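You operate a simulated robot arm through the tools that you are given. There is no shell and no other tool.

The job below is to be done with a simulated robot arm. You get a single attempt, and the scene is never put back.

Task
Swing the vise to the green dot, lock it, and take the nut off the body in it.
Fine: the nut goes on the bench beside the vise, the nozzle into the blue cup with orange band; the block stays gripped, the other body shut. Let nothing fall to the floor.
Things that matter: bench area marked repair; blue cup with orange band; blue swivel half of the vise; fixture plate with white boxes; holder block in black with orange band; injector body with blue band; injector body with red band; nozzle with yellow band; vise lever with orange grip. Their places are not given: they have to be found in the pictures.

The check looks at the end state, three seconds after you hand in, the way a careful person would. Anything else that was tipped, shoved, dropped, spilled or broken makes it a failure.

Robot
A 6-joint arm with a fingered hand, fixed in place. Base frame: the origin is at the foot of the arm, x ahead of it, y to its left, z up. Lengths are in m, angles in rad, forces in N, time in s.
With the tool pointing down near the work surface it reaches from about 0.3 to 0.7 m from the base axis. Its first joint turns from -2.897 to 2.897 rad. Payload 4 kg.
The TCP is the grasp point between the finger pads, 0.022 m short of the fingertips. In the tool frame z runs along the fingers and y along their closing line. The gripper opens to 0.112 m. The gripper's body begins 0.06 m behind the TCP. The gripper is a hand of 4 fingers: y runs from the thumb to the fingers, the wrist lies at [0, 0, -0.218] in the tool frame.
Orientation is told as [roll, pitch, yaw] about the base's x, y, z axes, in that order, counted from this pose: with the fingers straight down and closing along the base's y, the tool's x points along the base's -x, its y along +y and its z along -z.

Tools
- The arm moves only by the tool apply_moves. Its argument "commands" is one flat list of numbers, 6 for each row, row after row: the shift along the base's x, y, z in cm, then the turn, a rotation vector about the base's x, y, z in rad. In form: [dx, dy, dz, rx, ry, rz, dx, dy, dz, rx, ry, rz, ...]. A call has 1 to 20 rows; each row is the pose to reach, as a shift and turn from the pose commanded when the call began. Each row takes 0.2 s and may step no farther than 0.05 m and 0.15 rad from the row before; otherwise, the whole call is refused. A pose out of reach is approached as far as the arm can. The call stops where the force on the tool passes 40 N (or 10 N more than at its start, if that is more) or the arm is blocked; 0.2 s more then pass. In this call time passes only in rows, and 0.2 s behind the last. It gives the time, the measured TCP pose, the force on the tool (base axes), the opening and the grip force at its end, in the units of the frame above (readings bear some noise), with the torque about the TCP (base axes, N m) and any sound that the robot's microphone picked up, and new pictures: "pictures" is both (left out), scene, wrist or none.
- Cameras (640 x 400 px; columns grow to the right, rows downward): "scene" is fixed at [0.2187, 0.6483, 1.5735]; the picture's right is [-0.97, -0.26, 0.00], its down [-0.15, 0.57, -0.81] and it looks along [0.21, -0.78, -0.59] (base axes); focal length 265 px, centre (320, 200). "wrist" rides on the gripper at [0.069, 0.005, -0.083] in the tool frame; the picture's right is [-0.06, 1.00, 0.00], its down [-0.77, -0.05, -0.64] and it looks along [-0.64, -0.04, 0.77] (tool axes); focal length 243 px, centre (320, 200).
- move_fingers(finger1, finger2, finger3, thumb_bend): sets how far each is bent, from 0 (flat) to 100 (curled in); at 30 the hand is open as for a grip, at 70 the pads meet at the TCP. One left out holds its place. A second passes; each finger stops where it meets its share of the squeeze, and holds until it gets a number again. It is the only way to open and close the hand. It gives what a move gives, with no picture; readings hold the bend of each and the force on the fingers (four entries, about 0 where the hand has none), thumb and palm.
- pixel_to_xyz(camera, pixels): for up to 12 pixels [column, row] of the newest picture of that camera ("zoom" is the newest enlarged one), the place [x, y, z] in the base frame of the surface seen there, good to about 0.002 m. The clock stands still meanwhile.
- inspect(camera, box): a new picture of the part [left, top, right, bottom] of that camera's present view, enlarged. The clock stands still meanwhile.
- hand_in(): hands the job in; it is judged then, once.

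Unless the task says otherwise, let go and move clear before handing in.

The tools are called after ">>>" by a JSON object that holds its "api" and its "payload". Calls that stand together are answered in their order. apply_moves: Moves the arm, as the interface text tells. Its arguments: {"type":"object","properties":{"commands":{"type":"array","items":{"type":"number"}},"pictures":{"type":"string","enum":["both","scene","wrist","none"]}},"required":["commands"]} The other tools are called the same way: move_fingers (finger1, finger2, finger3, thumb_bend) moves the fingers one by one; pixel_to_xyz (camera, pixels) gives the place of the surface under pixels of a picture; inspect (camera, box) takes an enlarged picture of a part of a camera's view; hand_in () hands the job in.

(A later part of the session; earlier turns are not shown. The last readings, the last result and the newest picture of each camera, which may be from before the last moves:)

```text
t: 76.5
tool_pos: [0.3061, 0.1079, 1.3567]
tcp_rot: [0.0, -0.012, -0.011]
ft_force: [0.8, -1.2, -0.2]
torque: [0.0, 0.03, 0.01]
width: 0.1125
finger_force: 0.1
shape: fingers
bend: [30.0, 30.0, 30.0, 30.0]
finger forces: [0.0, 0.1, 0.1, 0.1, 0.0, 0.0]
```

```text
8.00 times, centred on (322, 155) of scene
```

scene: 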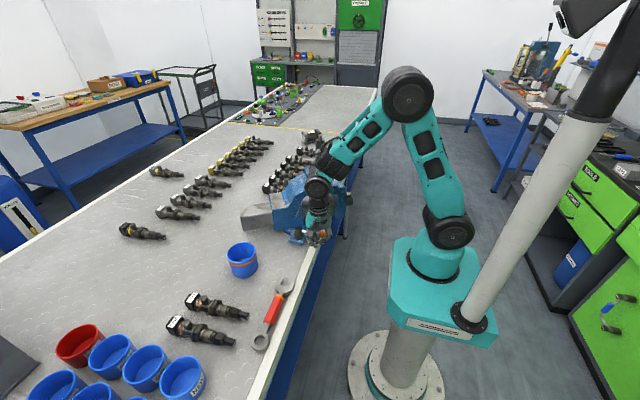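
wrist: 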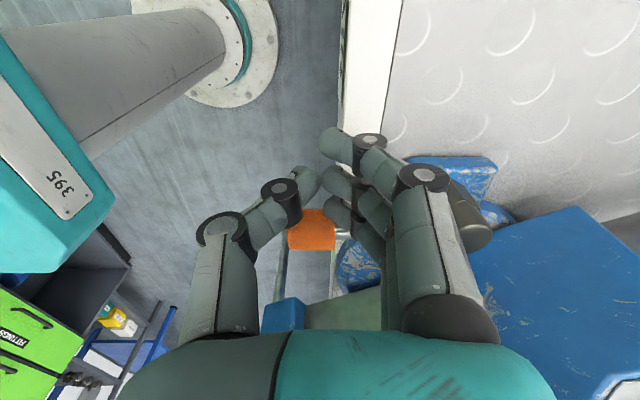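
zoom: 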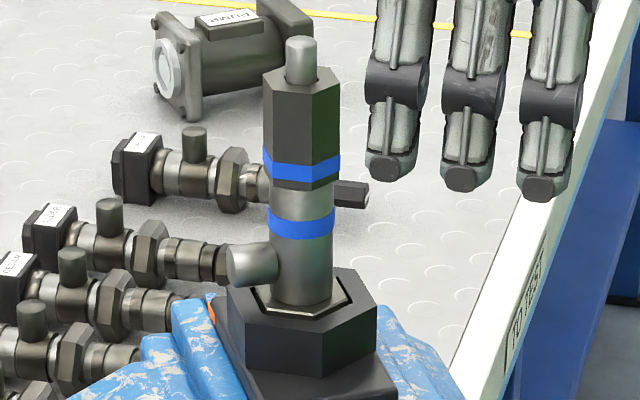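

>>> {"api": "pixel_to_xyz", "payload": {"camera": "zoom", "pixels": [[301, 45], [301, 70], [301, 85], [301, 120], [301, 165], [301, 185], [301, 200], [301, 225], [301, 260], [301, 290], [268, 120], [338, 110]]}}

>>> {"api": "pixel_to_xyz", "payload": {"camera": "zoom", "pixels": [[290, 50], [312, 50], [270, 150], [336, 150], [275, 215], [330, 215], [245, 262], [232, 262], [320, 330], [300, 390], [280, 100], [320, 100]]}}

```text
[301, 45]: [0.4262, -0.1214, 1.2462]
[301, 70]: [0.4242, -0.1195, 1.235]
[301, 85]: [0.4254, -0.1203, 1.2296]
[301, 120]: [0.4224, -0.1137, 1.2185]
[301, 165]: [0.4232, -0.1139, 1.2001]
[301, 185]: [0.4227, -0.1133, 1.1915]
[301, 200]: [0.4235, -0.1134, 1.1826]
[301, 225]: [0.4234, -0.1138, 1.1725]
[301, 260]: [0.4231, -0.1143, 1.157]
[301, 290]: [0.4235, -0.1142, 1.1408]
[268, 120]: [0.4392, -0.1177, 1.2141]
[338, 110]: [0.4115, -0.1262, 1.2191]
```

```text
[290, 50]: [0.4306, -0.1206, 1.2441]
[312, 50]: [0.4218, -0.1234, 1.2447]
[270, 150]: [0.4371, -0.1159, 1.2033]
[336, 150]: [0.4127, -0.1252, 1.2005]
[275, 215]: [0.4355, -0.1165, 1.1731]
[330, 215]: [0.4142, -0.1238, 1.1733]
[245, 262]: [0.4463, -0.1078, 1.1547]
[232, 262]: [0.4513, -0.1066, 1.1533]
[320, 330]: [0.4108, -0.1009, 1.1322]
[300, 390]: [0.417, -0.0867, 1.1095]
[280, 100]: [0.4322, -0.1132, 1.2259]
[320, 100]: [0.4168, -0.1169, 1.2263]
```

The body axis fits (0.4266,−0.1255), which matches a 29° swing. The nut spans z≈1.188–1.229 and the tip reaches 1.247. I'll bring the wrist camera over it to see the hex orientation.

>>> {"api": "apply_moves", "payload": {"commands": [0, -4, 0, 0, 0, 0, 0, -8, 0, 0, 0, 0, 0, -12, 0, 0, 0, 0, 1, -16, -1, 0, 0, 0, 2.5, -19.5, -3, 0, 0, 0, 4.5, -23, -5, 0, 0, 0, 6, -23, -5.5, 0, 0, 0], "pictures": "both"}}

>>> {"api": "inspect", "payload": {"camera": "wrist", "box": [240, 120, 400, 280]}}

```text
t: 78.0
tool_pos: [0.3633, -0.1238, 1.3006]
tcp_rot: [0.0, -0.012, -0.009]
ft_force: [0.5, -0.2, 0.8]
torque: [0.0, -0.03, 0.01]
width: 0.1126
finger_force: 0.0
shape: fingers
bend: [30.0, 30.0, 30.0, 30.0]
finger forces: [0.0, 0.0, 0.1, 0.0, 0.0, 0.0]
```

scene: 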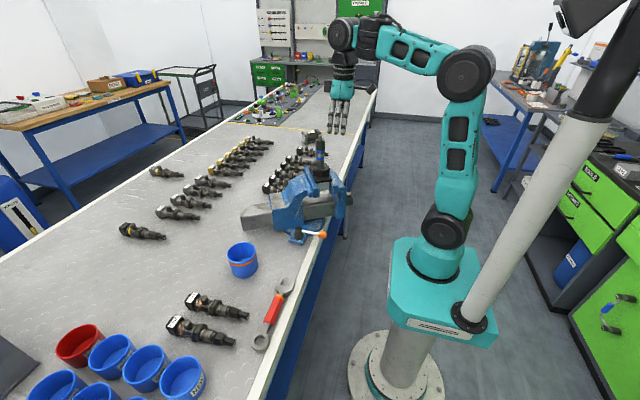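
wrist: 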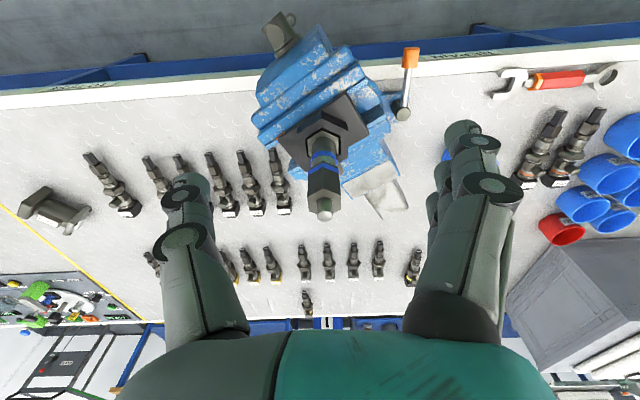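

```text
2.50 times, centred on (320, 200) of wrist
```

zoom: 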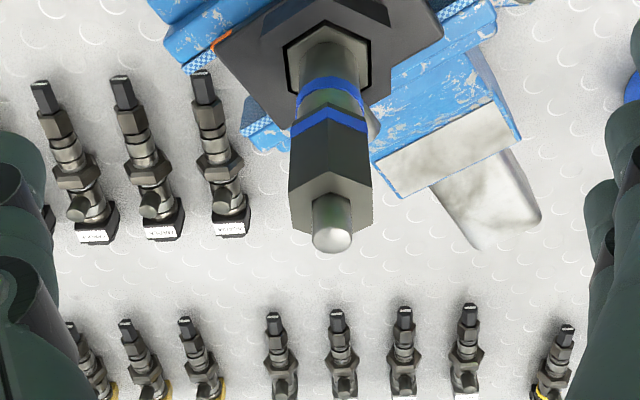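

The nut's hex has a corner toward the robot (zoom 328,175) and flats facing roughly ±y. I'll measure its corners and the tip to fix the yaw and centre.

>>> {"api": "pixel_to_xyz", "payload": {"camera": "zoom", "pixels": [[328, 176], [368, 188], [370, 222], [294, 194], [295, 228], [332, 235], [332, 205], [315, 205], [350, 205], [330, 195], [360, 210], [302, 210]]}}

>>> {"api": "inspect", "payload": {"camera": "wrist", "box": [300, 130, 350, 230]}}

```text
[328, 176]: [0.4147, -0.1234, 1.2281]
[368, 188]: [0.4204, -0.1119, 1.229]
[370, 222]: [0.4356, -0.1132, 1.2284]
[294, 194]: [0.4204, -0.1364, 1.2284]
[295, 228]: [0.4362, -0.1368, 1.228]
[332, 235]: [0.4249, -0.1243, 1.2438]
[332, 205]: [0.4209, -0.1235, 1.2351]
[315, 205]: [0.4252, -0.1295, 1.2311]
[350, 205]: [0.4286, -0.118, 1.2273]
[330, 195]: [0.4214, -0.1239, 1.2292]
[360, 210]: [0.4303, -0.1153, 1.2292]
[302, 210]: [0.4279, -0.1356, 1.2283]
```

```text
4.00 times, centred on (325, 180) of wrist
```

zoom: 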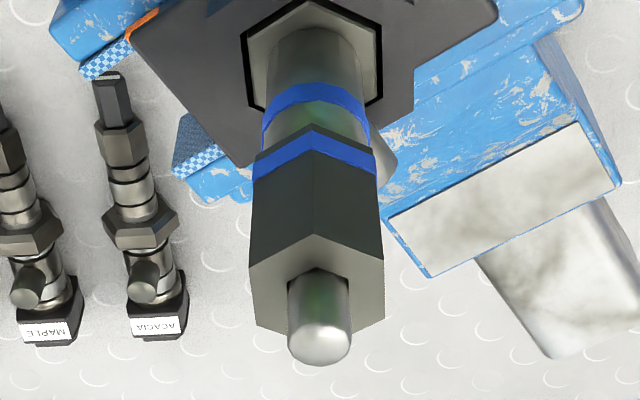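

The hex centre is (0.428,−0.1246), across flats about 26 mm, with flats facing ±y within 0.05 rad. I'll turn to yaw −1.10, a flat-aligned start that leaves a long counter-clockwise stroke, and centre above the nut.

>>> {"api": "apply_moves", "payload": {"commands": [0, 0, 0.5, 0, 0, -0.137, 0, 0, 0.5, 0, 0, -0.274, 0, 0, 0.5, 0, 0, -0.411, 0, 0, 0.5, 0, 0, -0.548, 1.5, 0, 0.5, 0, 0, -0.685, 3.5, 0, 0.5, 0, 0, -0.822, 5, 0, 0.5, 0, 0, -0.959, 6.5, -0.05, 0.5, 0, 0, -1.09], "pictures": "both"}}

```text
t: 79.8
tool_pos: [0.431, -0.1234, 1.3049]
tcp_rot: [0.0, -0.013, -1.101]
ft_force: [-0.5, -1.0, 0.8]
torque: [0.01, -0.02, 0.0]
width: 0.1126
finger_force: 0.0
shape: fingers
bend: [30.0, 30.0, 30.0, 30.0]
finger forces: [0.1, 0.0, 0.0, 0.0, 0.0, 0.0]
```

scene: 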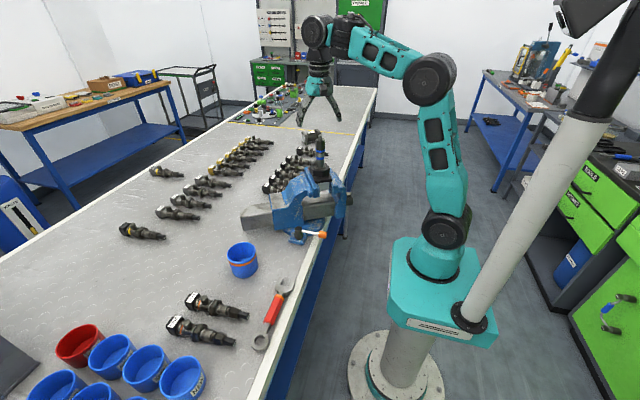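
wrist: 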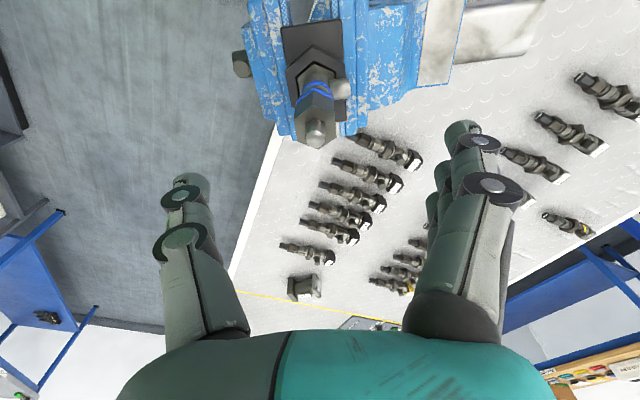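

The hand is above the nut, with the tip at wrist (316,132). I'll recheck the nut's centre from this second direction.

>>> {"api": "inspect", "payload": {"camera": "wrist", "box": [285, 70, 345, 150]}}

```text
5.00 times, centred on (315, 110) of wrist
```

zoom: 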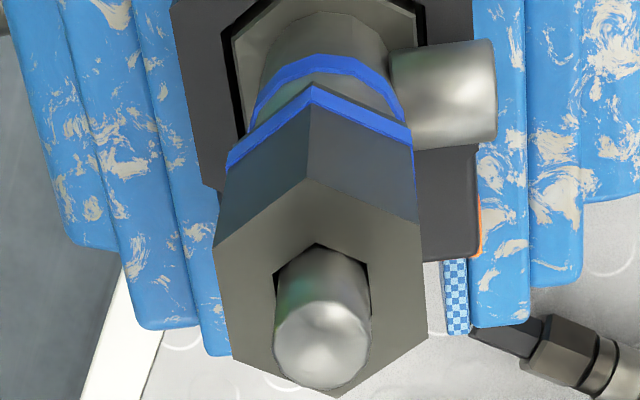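

>>> {"api": "pixel_to_xyz", "payload": {"camera": "zoom", "pixels": [[308, 185], [416, 231], [421, 328], [339, 389], [237, 348], [221, 248], [321, 355], [290, 340], [355, 345], [340, 255], [250, 300], [400, 290]]}}

```text
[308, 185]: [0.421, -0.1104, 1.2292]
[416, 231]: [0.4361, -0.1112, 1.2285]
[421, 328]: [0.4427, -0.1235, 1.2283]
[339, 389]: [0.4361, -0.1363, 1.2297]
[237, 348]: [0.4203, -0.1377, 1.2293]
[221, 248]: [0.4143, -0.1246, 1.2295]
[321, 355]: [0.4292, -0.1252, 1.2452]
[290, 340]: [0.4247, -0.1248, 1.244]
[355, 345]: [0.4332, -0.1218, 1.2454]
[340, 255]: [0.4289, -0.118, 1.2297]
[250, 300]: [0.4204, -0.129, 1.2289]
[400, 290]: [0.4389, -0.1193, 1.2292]
```

The hex centre is (0.4284,−0.1240) with flats at exactly 60° steps from yaw 0, so yaw −1.04 is aligned. I'll centre and lower to TCP z=1.211.

>>> {"api": "apply_moves", "payload": {"commands": [-0.26, -0.06, -2.5, 0, 0.013, 0.064, -0.26, -0.06, -5, 0, 0.013, 0.064, -0.26, -0.06, -7.5, 0, 0.013, 0.064, -0.26, -0.06, -9.4, 0, 0.013, 0.064], "pictures": "both"}}

>>> {"api": "inspect", "payload": {"camera": "scene", "box": [290, 120, 350, 190]}}

```text
t: 80.8
tool_pos: [0.4381, -0.127, 1.2281]
tcp_rot: [-0.013, -0.002, -1.037]
ft_force: [0.5, 0.2, -0.9]
torque: [0.0, -0.01, -0.01]
width: 0.113
finger_force: 0.1
shape: fingers
bend: [30.0, 30.0, 30.0, 30.0]
finger forces: [0.0, 0.1, 0.0, 0.0, 0.1, 0.1]
out of reach, approached as far as the arm can: row 2, 3, 4
```

scene: 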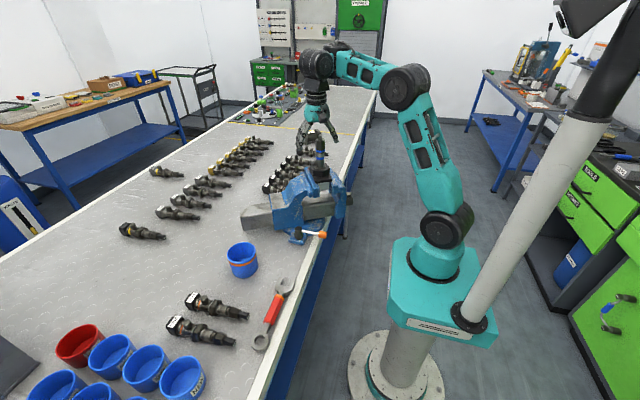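
wrist: 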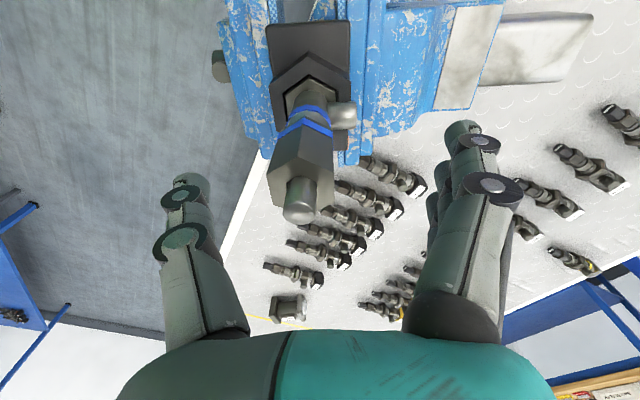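

```text
5.71 times, centred on (320, 155) of scene
```

zoom: 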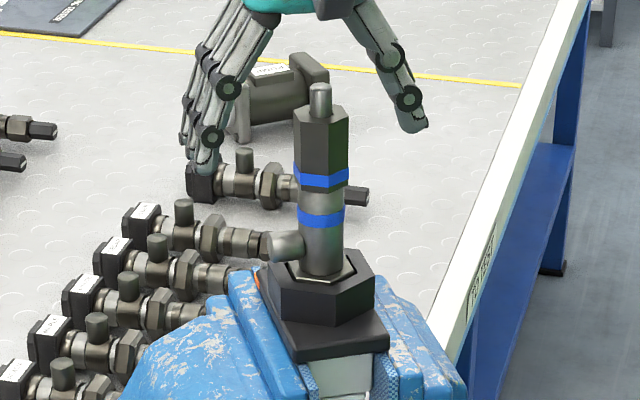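

The arm flagged "out of reach" while lowering, probably because the turned wrist is near a singular posture when the forearm is level. I'll read the arm's own joint positions off the scene picture to understand this.

>>> {"api": "pixel_to_xyz", "payload": {"camera": "scene", "pixels": [[445, 226], [405, 88], [375, 75], [350, 62], [340, 60], [318, 65], [317, 85], [318, 105], [430, 140], [437, 265], [440, 290], [330, 62]]}}

>>> {"api": "inspect", "payload": {"camera": "scene", "box": [280, 20, 480, 300]}}

```text
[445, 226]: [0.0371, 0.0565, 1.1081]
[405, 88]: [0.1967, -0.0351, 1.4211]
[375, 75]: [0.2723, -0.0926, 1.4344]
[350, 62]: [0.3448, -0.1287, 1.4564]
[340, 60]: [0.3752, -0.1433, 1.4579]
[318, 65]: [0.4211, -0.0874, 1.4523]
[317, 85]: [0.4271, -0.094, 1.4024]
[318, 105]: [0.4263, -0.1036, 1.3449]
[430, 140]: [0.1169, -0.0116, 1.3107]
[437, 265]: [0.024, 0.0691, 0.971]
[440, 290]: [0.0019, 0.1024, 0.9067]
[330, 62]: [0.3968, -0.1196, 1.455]
```

```text
1.43 times, centred on (380, 160) of scene
```

zoom: 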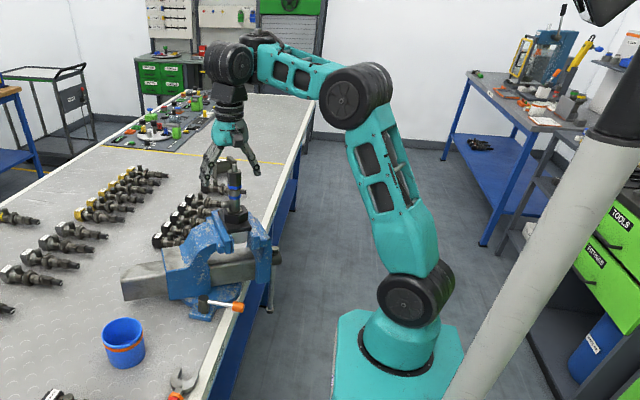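

The nut height lies almost exactly where the forearm is level, a singular wrist posture that can't be crossed while turned. I'll cross it beside the vise instead: up, out to about (0.36,0.02), then down to a clean low posture, and later approach the nut sideways at its height.

>>> {"api": "apply_moves", "payload": {"commands": [0, 0, 3.5, 0, 0, 0, 0, 0, 7, 0, 0, 0, -2, 3, 7.5, 0, 0, 0, -4, 6, 7.5, 0, 0, 0, -6, 9, 7.5, 0, 0, 0, -8, 12, 7, 0, 0, 0, -8, 15, 4, 0, 0, 0, -8, 15, 1, 0, 0, 0, -8, 15, -3, 0, 0, 0, -8, 15, -7, 0, 0, 0, -8, 15, -11, 0, 0, 0, -8, 15, -13, 0, 0, 0], "pictures": "both"}}

```text
t: 83.5
tool_pos: [0.3608, 0.0185, 1.1027]
tcp_rot: [-0.011, -0.009, -1.034]
ft_force: [-0.3, -1.1, 0.2]
torque: [0.0, -0.02, 0.01]
width: 0.113
finger_force: 0.0
shape: fingers
bend: [30.0, 30.0, 30.0, 30.0]
finger forces: [0.1, 0.0, 0.0, 0.0, 0.1, 0.0]
out of reach, approached as far as the arm can: row 1, 7, 8, 9, 10
```

scene: 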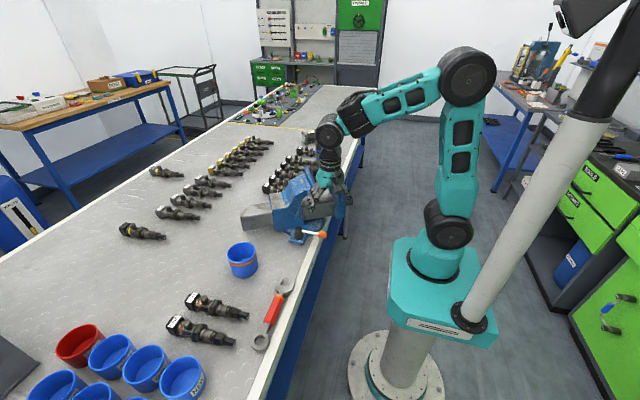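
wrist: 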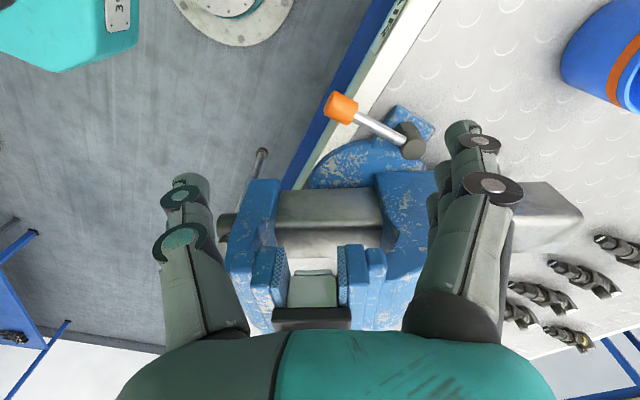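

The posture is clean again at (0.361,0.019,1.103). I'll rise to z≈1.203 here and approach the nut sideways between the open fingers, stopping partway to check.

>>> {"api": "apply_moves", "payload": {"commands": [-0.4, -0.6, 3.5, 0, 0, 0, -0.9, -1.35, 7, 0, 0, 0, -0.9, -1.35, 10, 0, 0, 0, 1.0, -4.6, 10, 0, 0, 0, 2.9, -7.8, 10, 0, 0, 0], "pictures": "both"}}

```text
t: 84.7
tool_pos: [0.3862, -0.0575, 1.2036]
tcp_rot: [-0.011, -0.009, -1.034]
ft_force: [-0.4, 0.7, 0.2]
torque: [0.04, -0.01, 0.01]
width: 0.1128
finger_force: 0.1
shape: fingers
bend: [30.0, 30.0, 30.0, 30.0]
finger forces: [0.1, 0.0, 0.1, 0.0, 0.0, 0.0]
```

scene: 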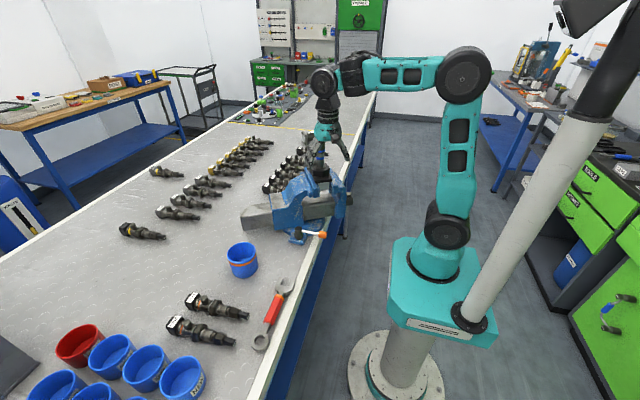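
wrist: 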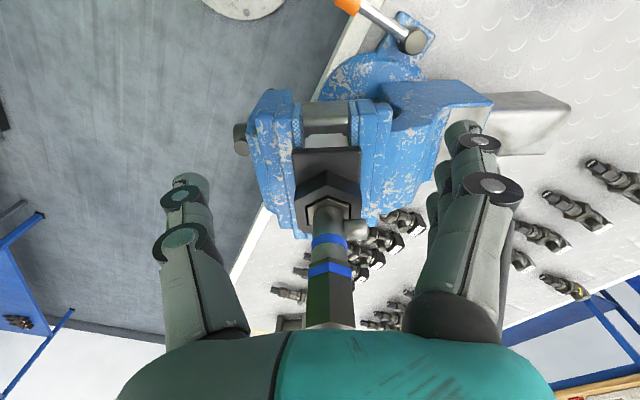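

No limit this time, and the nut stands midway between thumb and fingers at wrist (330,300). I'll finish the sideways approach to the axis.

>>> {"api": "apply_moves", "payload": {"commands": [1.4, -2.2, 0, 0, 0, 0, 2.8, -4.4, 0, 0, 0, 0, 4.22, -6.65, 0, 0, 0, 0], "pictures": "both"}}

>>> {"api": "inspect", "payload": {"camera": "scene", "box": [290, 110, 350, 180]}}

```text
t: 85.5
tool_pos: [0.43, -0.1226, 1.2011]
tcp_rot: [-0.009, -0.009, -1.035]
ft_force: [-0.9, 0.5, -1.0]
torque: [0.02, -0.05, -0.02]
width: 0.1131
finger_force: 0.1
shape: fingers
bend: [30.0, 30.0, 30.0, 30.0]
finger forces: [0.1, 0.0, 0.1, 0.0, 0.1, 0.0]
```

scene: 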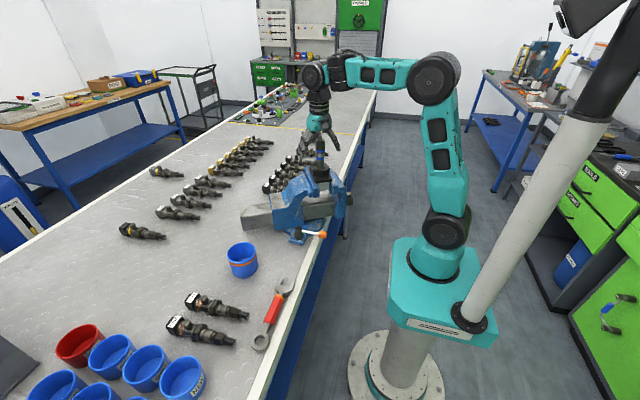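
wrist: 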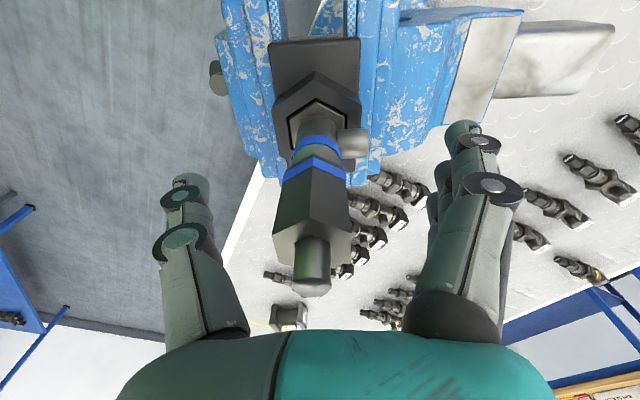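

```text
5.71 times, centred on (320, 145) of scene
```

zoom: 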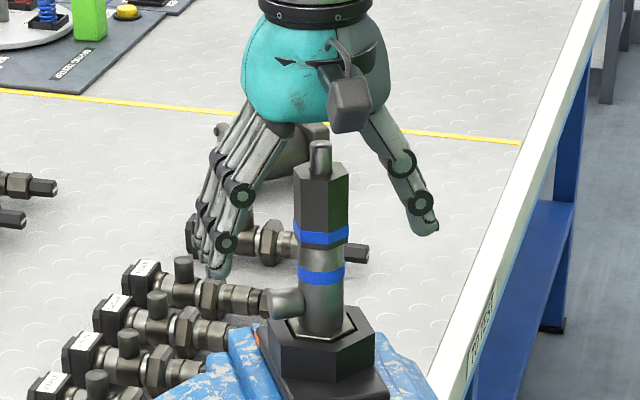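

The nut is centred within about 2 mm between thumb and fingers. I'll fine-tune and close the hand on the hex.

>>> {"api": "apply_moves", "payload": {"commands": [-0.15, -0.13, 0, 0.009, 0.009, 0], "pictures": "none"}}

>>> {"api": "move_fingers", "payload": {"finger1": 72, "finger2": 72, "finger3": 72, "thumb_bend": 72}}

>>> {"api": "inspect", "payload": {"camera": "wrist", "box": [180, 100, 460, 340]}}

>>> {"api": "inspect", "payload": {"camera": "scene", "box": [290, 110, 350, 180]}}

```text
t: 85.8
tool_pos: [0.4273, -0.1241, 1.2016]
tcp_rot: [-0.016, 0.008, -1.036]
ft_force: [0.0, -0.9, 0.1]
torque: [0.0, 0.0, 0.02]
width: 0.1133
finger_force: 0.0
shape: fingers
bend: [30.0, 30.0, 30.0, 30.0]
finger forces: [0.1, 0.0, 0.0, 0.0, 0.1, 0.0]
```

```text
t: 86.8
tool_pos: [0.4278, -0.1235, 1.2015]
tcp_rot: [-0.014, 0.007, -1.037]
ft_force: [0.3, 0.0, -2.7]
torque: [0.01, -0.01, -0.01]
width: 0.0177
finger_force: 11.2
shape: fingers
bend: [71.0, 62.0, 69.0, 65.0]
finger forces: [1.6, 6.1, 3.1, 0.0, 11.3, 0.0]
```

```text
1.67 times, centred on (320, 220) of wrist
```

zoom: 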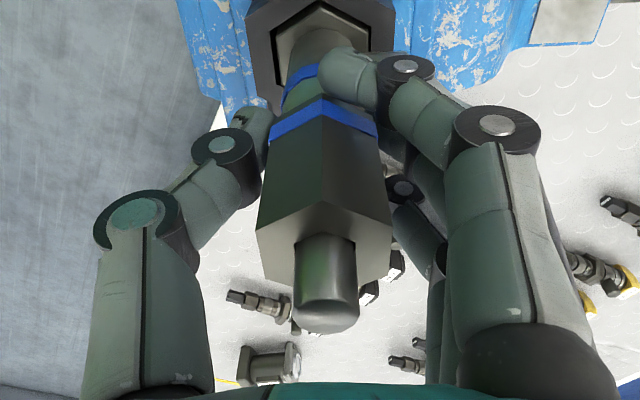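

```text
5.71 times, centred on (320, 145) of scene
```

zoom: 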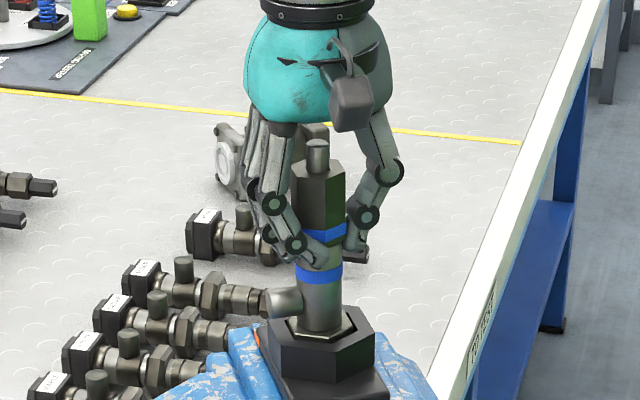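

The hand closed on the hex, but the tips at z≈1.18 reach below the nut, and finger 1 seems to wrap onto the body. I'll loosen, raise by 0.9 cm and grip again so only the nut is held.

>>> {"api": "move_fingers", "payload": {"finger1": 50, "finger2": 50, "finger3": 50, "thumb_bend": 50}}

>>> {"api": "apply_moves", "payload": {"commands": [0.05, -0.04, 0.45, 0.007, -0.004, 0, 0.05, -0.04, 0.9, 0.014, -0.008, 0], "pictures": "none"}}

>>> {"api": "move_fingers", "payload": {"finger1": 72, "finger2": 72, "finger3": 72, "thumb_bend": 72}}

>>> {"api": "inspect", "payload": {"camera": "wrist", "box": [180, 100, 460, 340]}}

>>> {"api": "inspect", "payload": {"camera": "scene", "box": [290, 110, 350, 180]}}

```text
t: 87.8
tool_pos: [0.4283, -0.1237, 1.2013]
tcp_rot: [-0.016, 0.005, -1.037]
ft_force: [-0.8, 0.7, -0.4]
torque: [0.04, 0.0, 0.04]
width: 0.0567
finger_force: 0.0
shape: fingers
bend: [50.0, 50.0, 50.0, 50.0]
finger forces: [0.1, 0.0, 0.0, 0.0, 0.1, 0.0]
```

```text
t: 88.5
tool_pos: [0.4294, -0.1241, 1.2099]
tcp_rot: [0.001, 0.014, -1.036]
ft_force: [-0.2, -0.3, 0.0]
torque: [0.0, -0.02, -0.03]
width: 0.0567
finger_force: 0.0
shape: fingers
bend: [50.0, 50.0, 50.0, 50.0]
finger forces: [0.1, 0.1, 0.0, 0.1, 0.1, 0.1]
```

```text
t: 89.5
tool_pos: [0.4287, -0.1232, 1.2094]
tcp_rot: [0.0, 0.013, -1.035]
ft_force: [-0.7, 0.2, 0.0]
torque: [0.02, 0.01, -0.01]
width: 0.0188
finger_force: 12.1
shape: fingers
bend: [71.0, 60.0, 69.0, 65.0]
finger forces: [1.4, 6.7, 3.2, 0.0, 12.2, 0.0]
```

```text
1.67 times, centred on (320, 220) of wrist
```

zoom: 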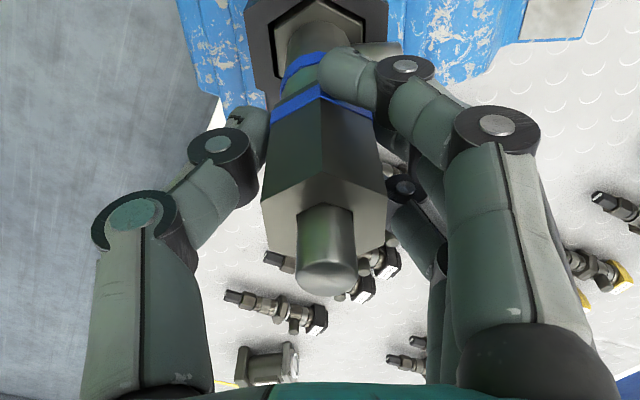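

```text
5.71 times, centred on (320, 145) of scene
```

zoom: 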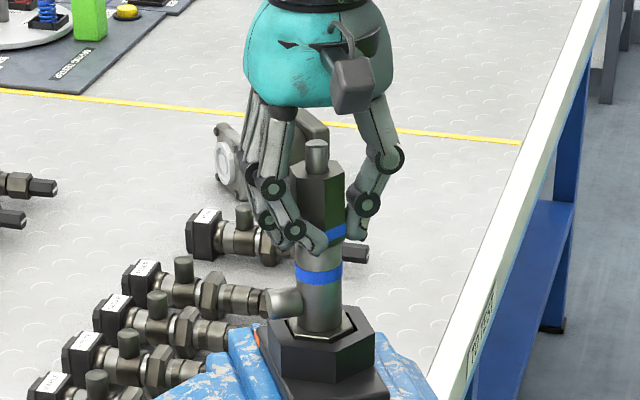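

The fingertips now sit on the nut's band with about 12 N of squeeze. I'll try a 0.4 rad counter-clockwise turn and check whether the nut follows.

>>> {"api": "apply_moves", "payload": {"commands": [0, 0, 0, 0, 0, 0.1, 0, 0, 0, 0, 0, 0.2, 0, 0, 0, 0, 0, 0.3, 0, 0, 0, 0, 0, 0.4], "pictures": "both"}}

>>> {"api": "inspect", "payload": {"camera": "wrist", "box": [180, 100, 460, 340]}}

```text
t: 90.5
tool_pos: [0.4284, -0.1227, 1.2079]
tcp_rot: [0.001, 0.014, -0.635]
ft_force: [-0.8, 0.6, -0.4]
torque: [-0.01, 0.03, -0.04]
width: 0.0192
finger_force: 11.8
shape: fingers
bend: [71.0, 60.0, 69.0, 65.0]
finger forces: [1.5, 6.8, 3.4, 0.1, 12.6, 0.0]
```

scene: 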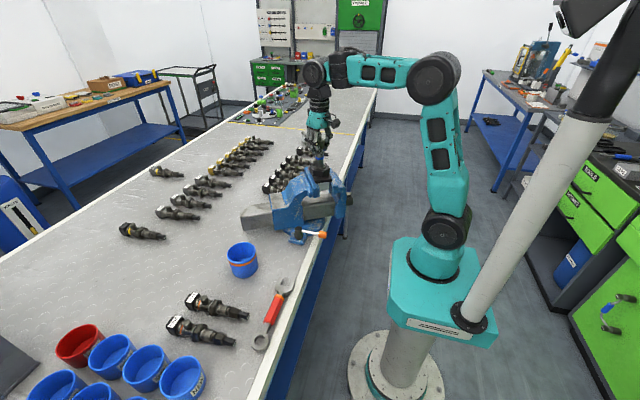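
wrist: 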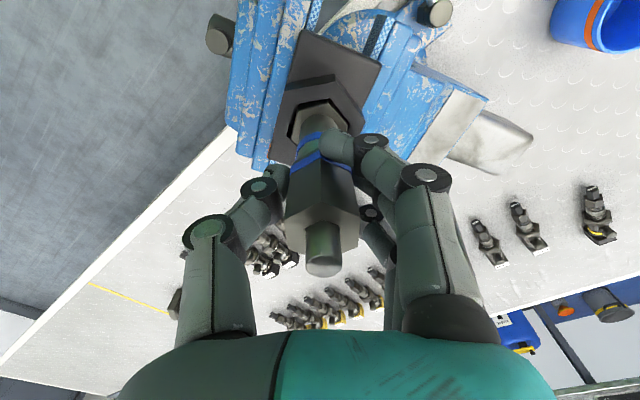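

```text
1.67 times, centred on (320, 220) of wrist
```

zoom: 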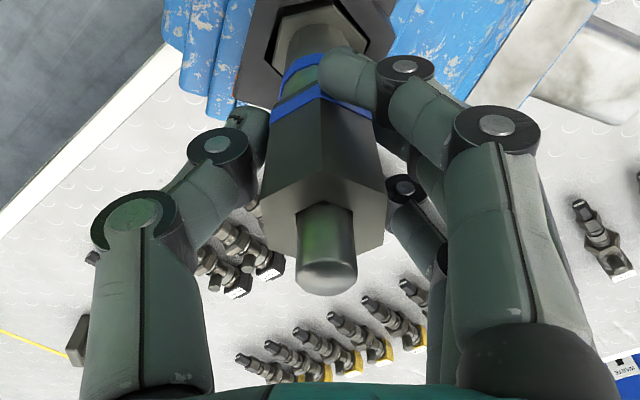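

The nut stays fixed in the hand view while the vise turns behind it, with almost no torque. I'll check in the scene that the body's side stub hasn't turned with it.

>>> {"api": "inspect", "payload": {"camera": "scene", "box": [300, 130, 345, 180]}}

```text
8.00 times, centred on (322, 155) of scene
```

zoom: 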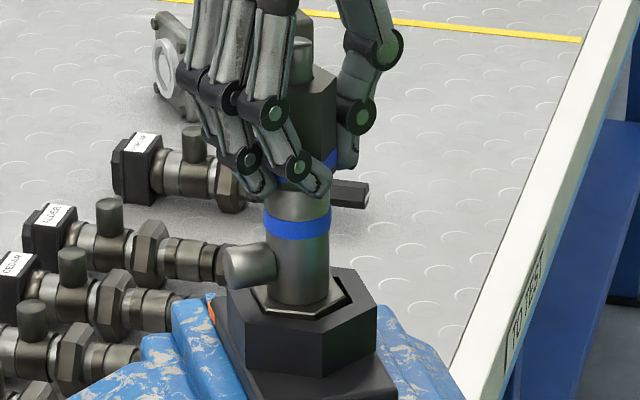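

The stub is unchanged, so the nut is unscrewing while the body stays. I'll continue the counter-clockwise stroke.

>>> {"api": "apply_moves", "payload": {"commands": [0, 0, 0, 0, 0, 0.14, 0, 0, 0, 0, 0, 0.28, 0, 0, 0, 0, 0, 0.42, 0, 0, 0, 0, 0, 0.56, 0, 0, 0, 0, 0, 0.7, 0, 0, 0, 0, 0, 0.84], "pictures": "wrist"}}

```text
t: 91.8
tool_pos: [0.4291, -0.1236, 1.2086]
tcp_rot: [-0.001, 0.015, 0.207]
ft_force: [-1.7, -1.8, 6.4]
torque: [-0.08, 0.01, -0.02]
width: 0.019
finger_force: 12.5
shape: fingers
bend: [71.0, 61.0, 70.0, 65.0]
finger forces: [1.7, 6.8, 2.8, 0.0, 14.0, 0.0]
```

wrist: 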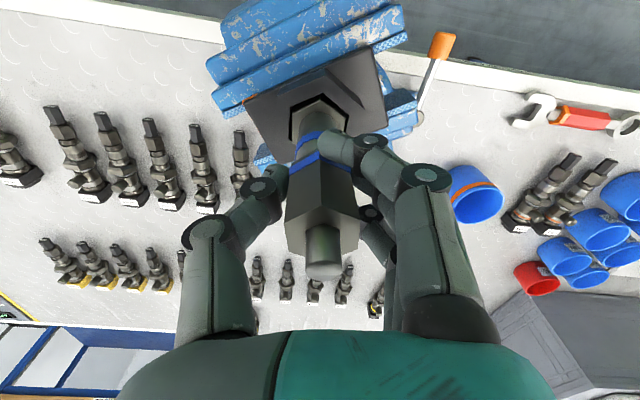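

The nut still follows, and a 6 N upward push shows it climbing on its thread. I'll continue the stroke while raising slightly.

>>> {"api": "apply_moves", "payload": {"commands": [0, 0, 0.04, 0, 0, 0.14, 0, 0, 0.06, 0, 0, 0.28, 0, 0, 0.08, 0, 0, 0.42, 0, 0, 0.1, 0, 0, 0.56, 0, 0, 0.12, 0, 0, 0.7, 0, 0, 0.14, 0, 0, 0.84], "pictures": "both"}}

>>> {"api": "inspect", "payload": {"camera": "scene", "box": [300, 130, 345, 180]}}

```text
t: 93.2
tool_pos: [0.43, -0.1232, 1.21]
tcp_rot: [0.0, 0.014, 1.047]
ft_force: [-0.4, -1.6, 1.2]
torque: [-0.13, 0.02, -0.04]
width: 0.0187
finger_force: 11.9
shape: fingers
bend: [71.0, 61.0, 70.0, 65.0]
finger forces: [1.7, 7.2, 3.1, 0.1, 12.5, 0.0]
```

scene: 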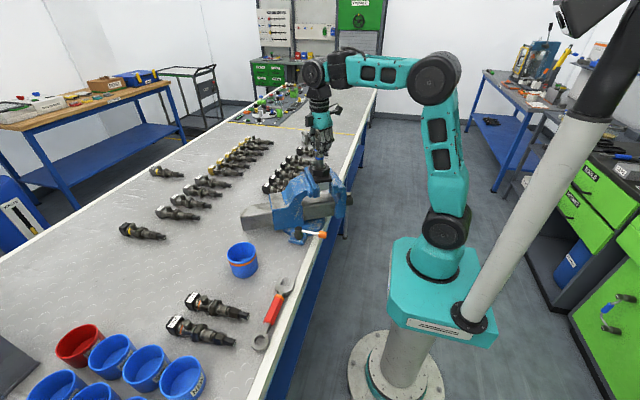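
wrist: 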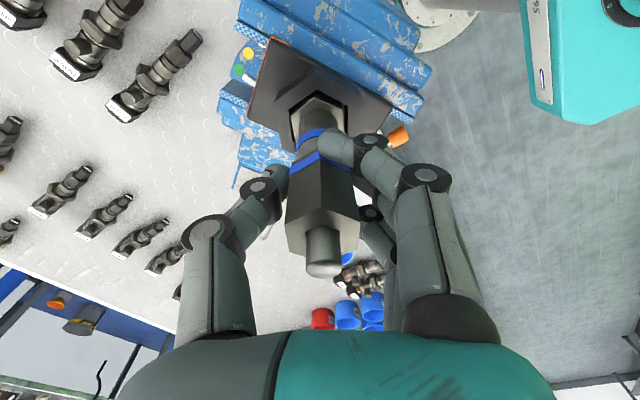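

```text
8.00 times, centred on (322, 155) of scene
```

zoom: 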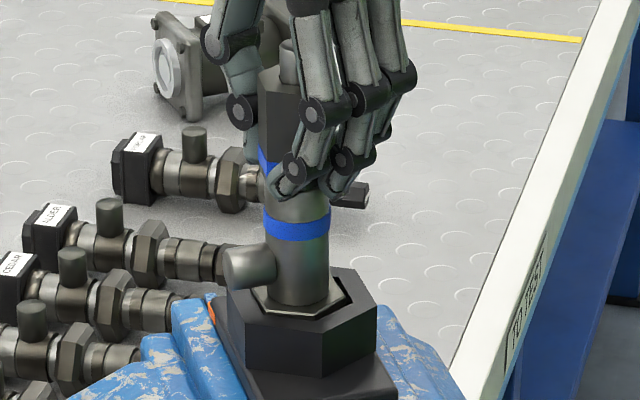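

The full 2.09 rad stroke went well, and the nut follows (force only 1–2 N). I'll see if the wrist can turn another 60° before re-gripping.

>>> {"api": "apply_moves", "payload": {"commands": [0, 0, 0.02, 0, 0, 0.131, 0, 0, 0.03, 0, 0, 0.262, 0, 0, 0.04, 0, 0, 0.393, 0, 0, 0.05, 0, 0, 0.524, 0, 0, 0.06, 0, 0, 0.655, 0, 0, 0.06, 0, 0, 0.785, 0, 0, 0.07, 0, 0, 0.916, 0, 0, 0.08, 0, 0, 1.047], "pictures": "wrist"}}

```text
t: 95.0
tool_pos: [0.4407, -0.1276, 1.2317]
tcp_rot: [-0.001, 0.01, 2.092]
ft_force: [0.4, -2.9, 9.6]
torque: [-0.08, -0.13, -0.01]
width: 0.0183
finger_force: 14.5
shape: fingers
bend: [72.0, 60.0, 70.0, 67.0]
finger forces: [2.9, 7.1, 5.0, 0.1, 13.5, 0.1]
out of reach, approached as far as the arm can: row 1, 2, 3, 4, 5, 6, 7, 8
```

wrist: 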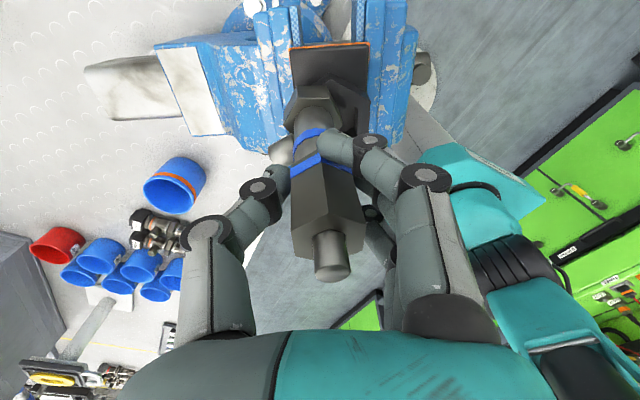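

The wrist fell into the singular posture: the TCP drifted to (0.441,−0.128,1.232) while holding the nut. I'll look at the body and nut before doing anything.

>>> {"api": "inspect", "payload": {"camera": "scene", "box": [300, 120, 345, 180]}}

>>> {"api": "inspect", "payload": {"camera": "wrist", "box": [220, 30, 440, 300]}}

```text
6.67 times, centred on (322, 150) of scene
```

zoom: 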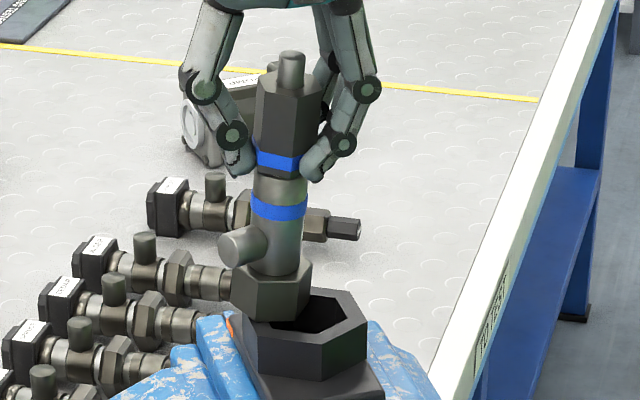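

```text
1.48 times, centred on (330, 165) of wrist
```

zoom: 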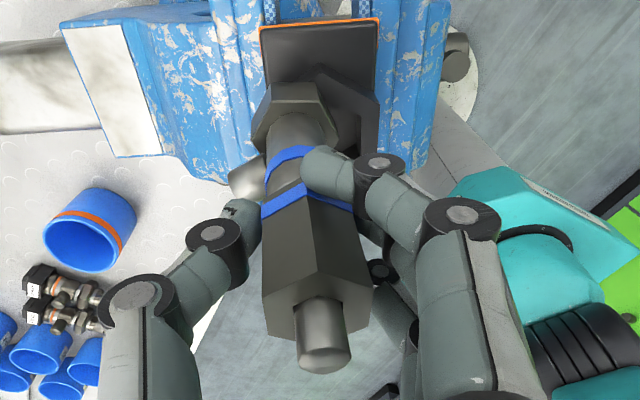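

The drift pulled the body itself up out of its hex socket, and it's still held upright in the hand at zoom (275,200). I'll keep the grip and turn back toward yaw 0 here to free the wrist before re-seating it.

>>> {"api": "apply_moves", "payload": {"commands": [0, 0, 0, 0, 0, -0.13, 0, 0, 0, 0, 0, -0.26, 0, 0, 0, 0, 0, -0.39, 0, 0, 0, 0, 0, -0.52, 0, 0, 0, 0, 0, -0.65, 0, 0, 0, 0, 0, -0.78], "pictures": "both"}}

>>> {"api": "inspect", "payload": {"camera": "scene", "box": [300, 120, 345, 180]}}

```text
t: 96.5
tool_pos: [0.44, -0.1274, 1.2301]
tcp_rot: [-0.001, 0.016, 1.308]
ft_force: [0.6, -2.8, 9.5]
torque: [0.0, -0.03, 0.0]
width: 0.0184
finger_force: 13.6
shape: fingers
bend: [71.0, 60.0, 71.0, 67.0]
finger forces: [2.8, 7.1, 4.5, 0.1, 13.7, 0.0]
```

scene: 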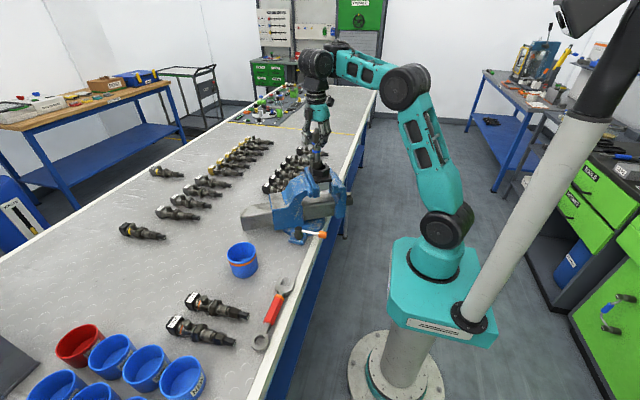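
wrist: 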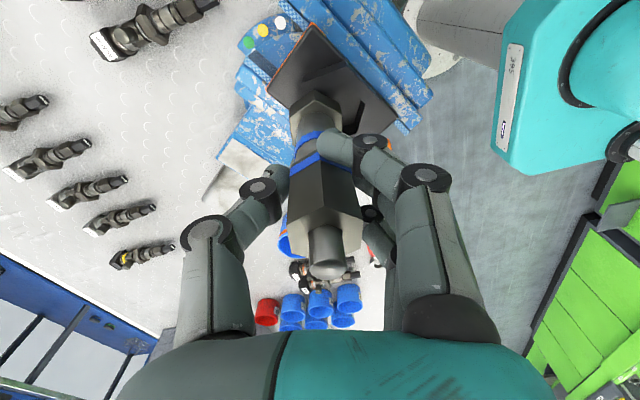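

```text
6.67 times, centred on (322, 150) of scene
```

zoom: 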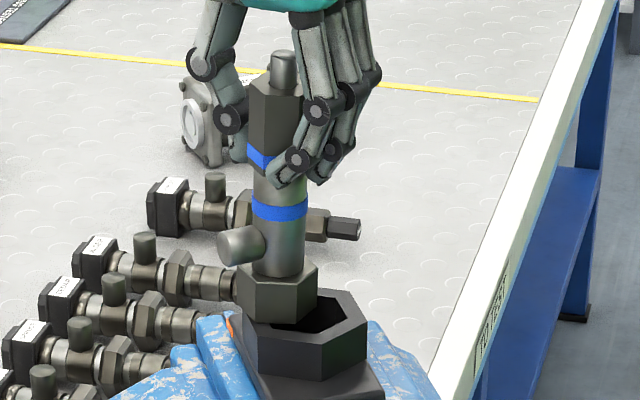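

The stub stays put while the hand turns back, so the body is resting on the socket rim with the nut turning on it. The elbow at scene (405,88) is still off its clean place (433,78), so I'll continue turning back to yaw 0.

>>> {"api": "apply_moves", "payload": {"commands": [0, 0, 0, 0, 0, -0.13, 0, 0, 0, 0, 0, -0.26, 0, 0, 0, 0, 0, -0.39, 0, 0, 0, 0, 0, -0.52, 0, 0, 0, 0, 0, -0.65, 0, 0, 0, 0, 0, -0.78, 0, 0, 0, 0, 0, -0.91, 0, 0, 0, 0, 0, -1.04, 0, 0, 0, 0, 0, -1.17, 0, 0, 0, 0, 0, -1.3], "pictures": "both"}}

>>> {"api": "inspect", "payload": {"camera": "scene", "box": [300, 120, 345, 180]}}

```text
t: 98.7
tool_pos: [0.4402, -0.1271, 1.2314]
tcp_rot: [0.001, 0.015, 0.008]
ft_force: [-0.7, 1.6, 1.7]
torque: [0.13, -0.03, 0.0]
width: 0.0184
finger_force: 12.8
shape: fingers
bend: [71.0, 60.0, 71.0, 66.0]
finger forces: [2.6, 7.6, 5.0, 0.0, 11.3, 0.1]
```

scene: 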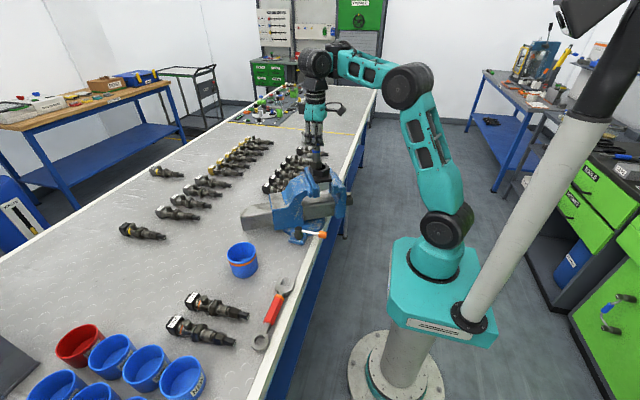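
wrist: 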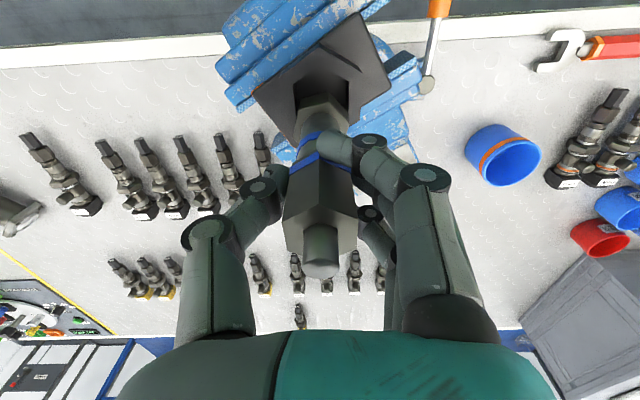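

```text
6.67 times, centred on (322, 150) of scene
```

zoom: 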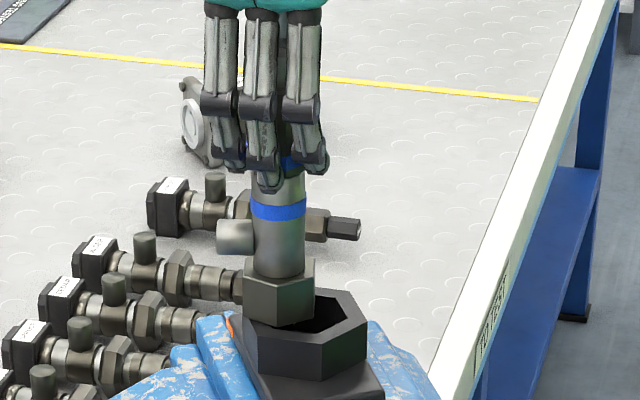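

The body stands on the socket rim, held upright by the nut, and the hand is at yaw 0. I'll look closely at the body's hex base against the socket hex to plan re-seating it.

>>> {"api": "inspect", "payload": {"camera": "wrist", "box": [245, 10, 405, 150]}}

```text
2.86 times, centred on (325, 80) of wrist
```

zoom: 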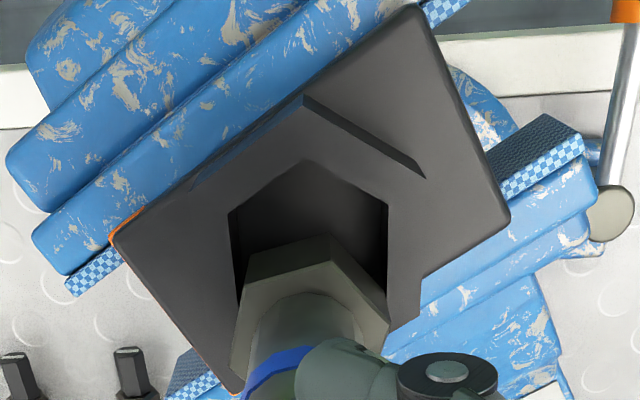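

I can see the socket's hex hole (top corner at zoom 302,160) and the body's base (corner near 330,240), which is slightly turned. I'll measure both.

>>> {"api": "pixel_to_xyz", "payload": {"camera": "zoom", "pixels": [[302, 156], [392, 200], [226, 210], [238, 308], [391, 300], [328, 245], [248, 278], [380, 318], [237, 365], [300, 256], [355, 280], [310, 190]]}}

>>> {"api": "pixel_to_xyz", "payload": {"camera": "zoom", "pixels": [[302, 110], [195, 180], [410, 170], [415, 310], [265, 185], [345, 178], [392, 250], [230, 260], [340, 235], [260, 310], [360, 330], [300, 150]]}}

```text
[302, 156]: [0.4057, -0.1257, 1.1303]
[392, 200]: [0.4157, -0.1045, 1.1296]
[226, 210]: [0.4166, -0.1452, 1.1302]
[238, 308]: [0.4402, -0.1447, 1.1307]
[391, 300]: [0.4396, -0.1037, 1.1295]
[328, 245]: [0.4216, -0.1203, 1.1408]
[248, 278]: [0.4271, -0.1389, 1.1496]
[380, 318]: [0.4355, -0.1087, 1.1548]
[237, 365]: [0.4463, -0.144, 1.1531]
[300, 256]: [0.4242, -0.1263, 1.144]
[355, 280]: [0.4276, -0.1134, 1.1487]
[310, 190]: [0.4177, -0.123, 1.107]
```

```text
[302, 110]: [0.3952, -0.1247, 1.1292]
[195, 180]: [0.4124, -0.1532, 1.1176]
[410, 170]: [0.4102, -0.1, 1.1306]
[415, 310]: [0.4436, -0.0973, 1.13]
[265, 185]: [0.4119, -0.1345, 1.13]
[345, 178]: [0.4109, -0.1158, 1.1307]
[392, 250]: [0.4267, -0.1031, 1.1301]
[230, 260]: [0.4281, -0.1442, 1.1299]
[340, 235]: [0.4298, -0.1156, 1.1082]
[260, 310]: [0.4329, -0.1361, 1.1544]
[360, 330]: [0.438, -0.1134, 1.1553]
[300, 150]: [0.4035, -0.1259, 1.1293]
```

The socket hole is centred at (0.428,−0.1246) with its rim at z=1.130, corners toward ±x (about +1.5°). I'll zoom tighter on the base to find its orientation.

>>> {"api": "inspect", "payload": {"camera": "wrist", "box": [290, 60, 360, 150]}}

```text
4.44 times, centred on (325, 105) of wrist
```

zoom: 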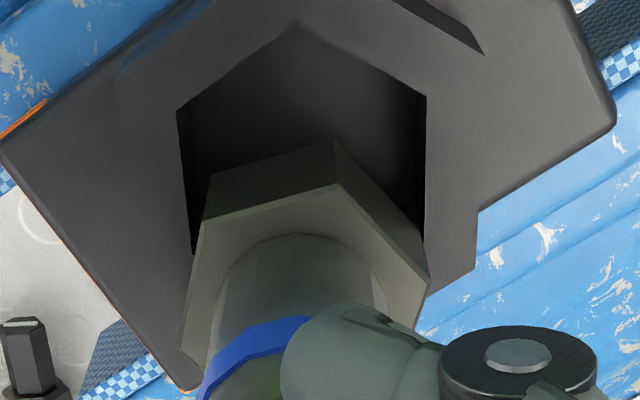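

>>> {"api": "pixel_to_xyz", "payload": {"camera": "zoom", "pixels": [[212, 225], [336, 192], [422, 279], [188, 343], [426, 318], [275, 208], [385, 240], [198, 290], [250, 230], [390, 290], [210, 330], [300, 205]]}}

```text
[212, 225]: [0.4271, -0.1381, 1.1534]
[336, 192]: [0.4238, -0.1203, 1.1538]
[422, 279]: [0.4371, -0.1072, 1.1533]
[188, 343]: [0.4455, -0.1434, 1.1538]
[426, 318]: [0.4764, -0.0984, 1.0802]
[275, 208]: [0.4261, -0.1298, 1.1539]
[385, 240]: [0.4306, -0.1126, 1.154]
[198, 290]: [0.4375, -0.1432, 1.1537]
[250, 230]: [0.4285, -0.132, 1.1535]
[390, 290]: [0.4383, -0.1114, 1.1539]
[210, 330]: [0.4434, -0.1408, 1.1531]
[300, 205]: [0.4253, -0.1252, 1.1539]
```

The base is centred at (0.441,−0.125), about 18° clockwise of the socket, and the hole has roughly 4 mm of slack. I'll lift slightly and shift it over the hole first.

>>> {"api": "apply_moves", "payload": {"commands": [-0.2, 0, 0.2, 0, 0, 0, -0.6, 0.02, 0.35, 0, 0, 0, -1.0, 0.05, 0.45, 0, 0, 0, -1.33, 0.07, 0.5, 0, 0, 0], "pictures": "both"}}

>>> {"api": "inspect", "payload": {"camera": "wrist", "box": [245, 10, 405, 150]}}

```text
t: 99.7
tool_pos: [0.4281, -0.1268, 1.2363]
tcp_rot: [-0.001, 0.013, 0.01]
ft_force: [0.7, 0.2, -3.5]
torque: [0.03, 0.0, 0.01]
width: 0.0186
finger_force: 12.4
shape: fingers
bend: [71.0, 60.0, 70.0, 66.0]
finger forces: [2.2, 6.8, 4.5, 0.0, 11.0, 0.0]
```

scene: 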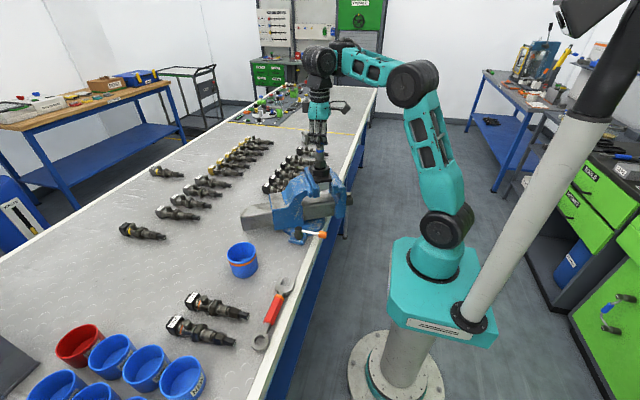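
wrist: 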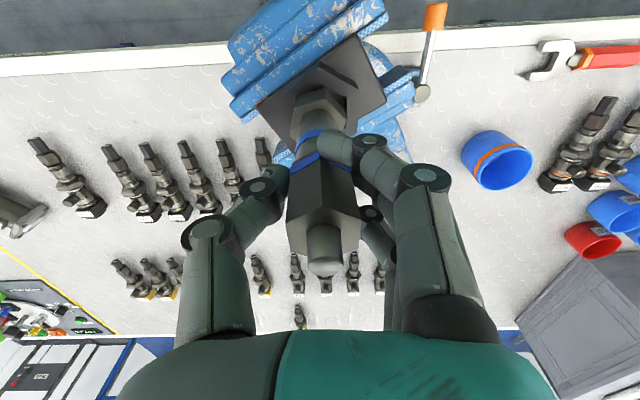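

```text
2.86 times, centred on (325, 80) of wrist
```

zoom: 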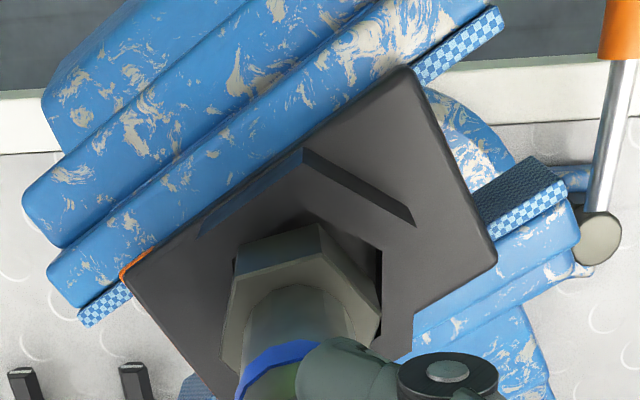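

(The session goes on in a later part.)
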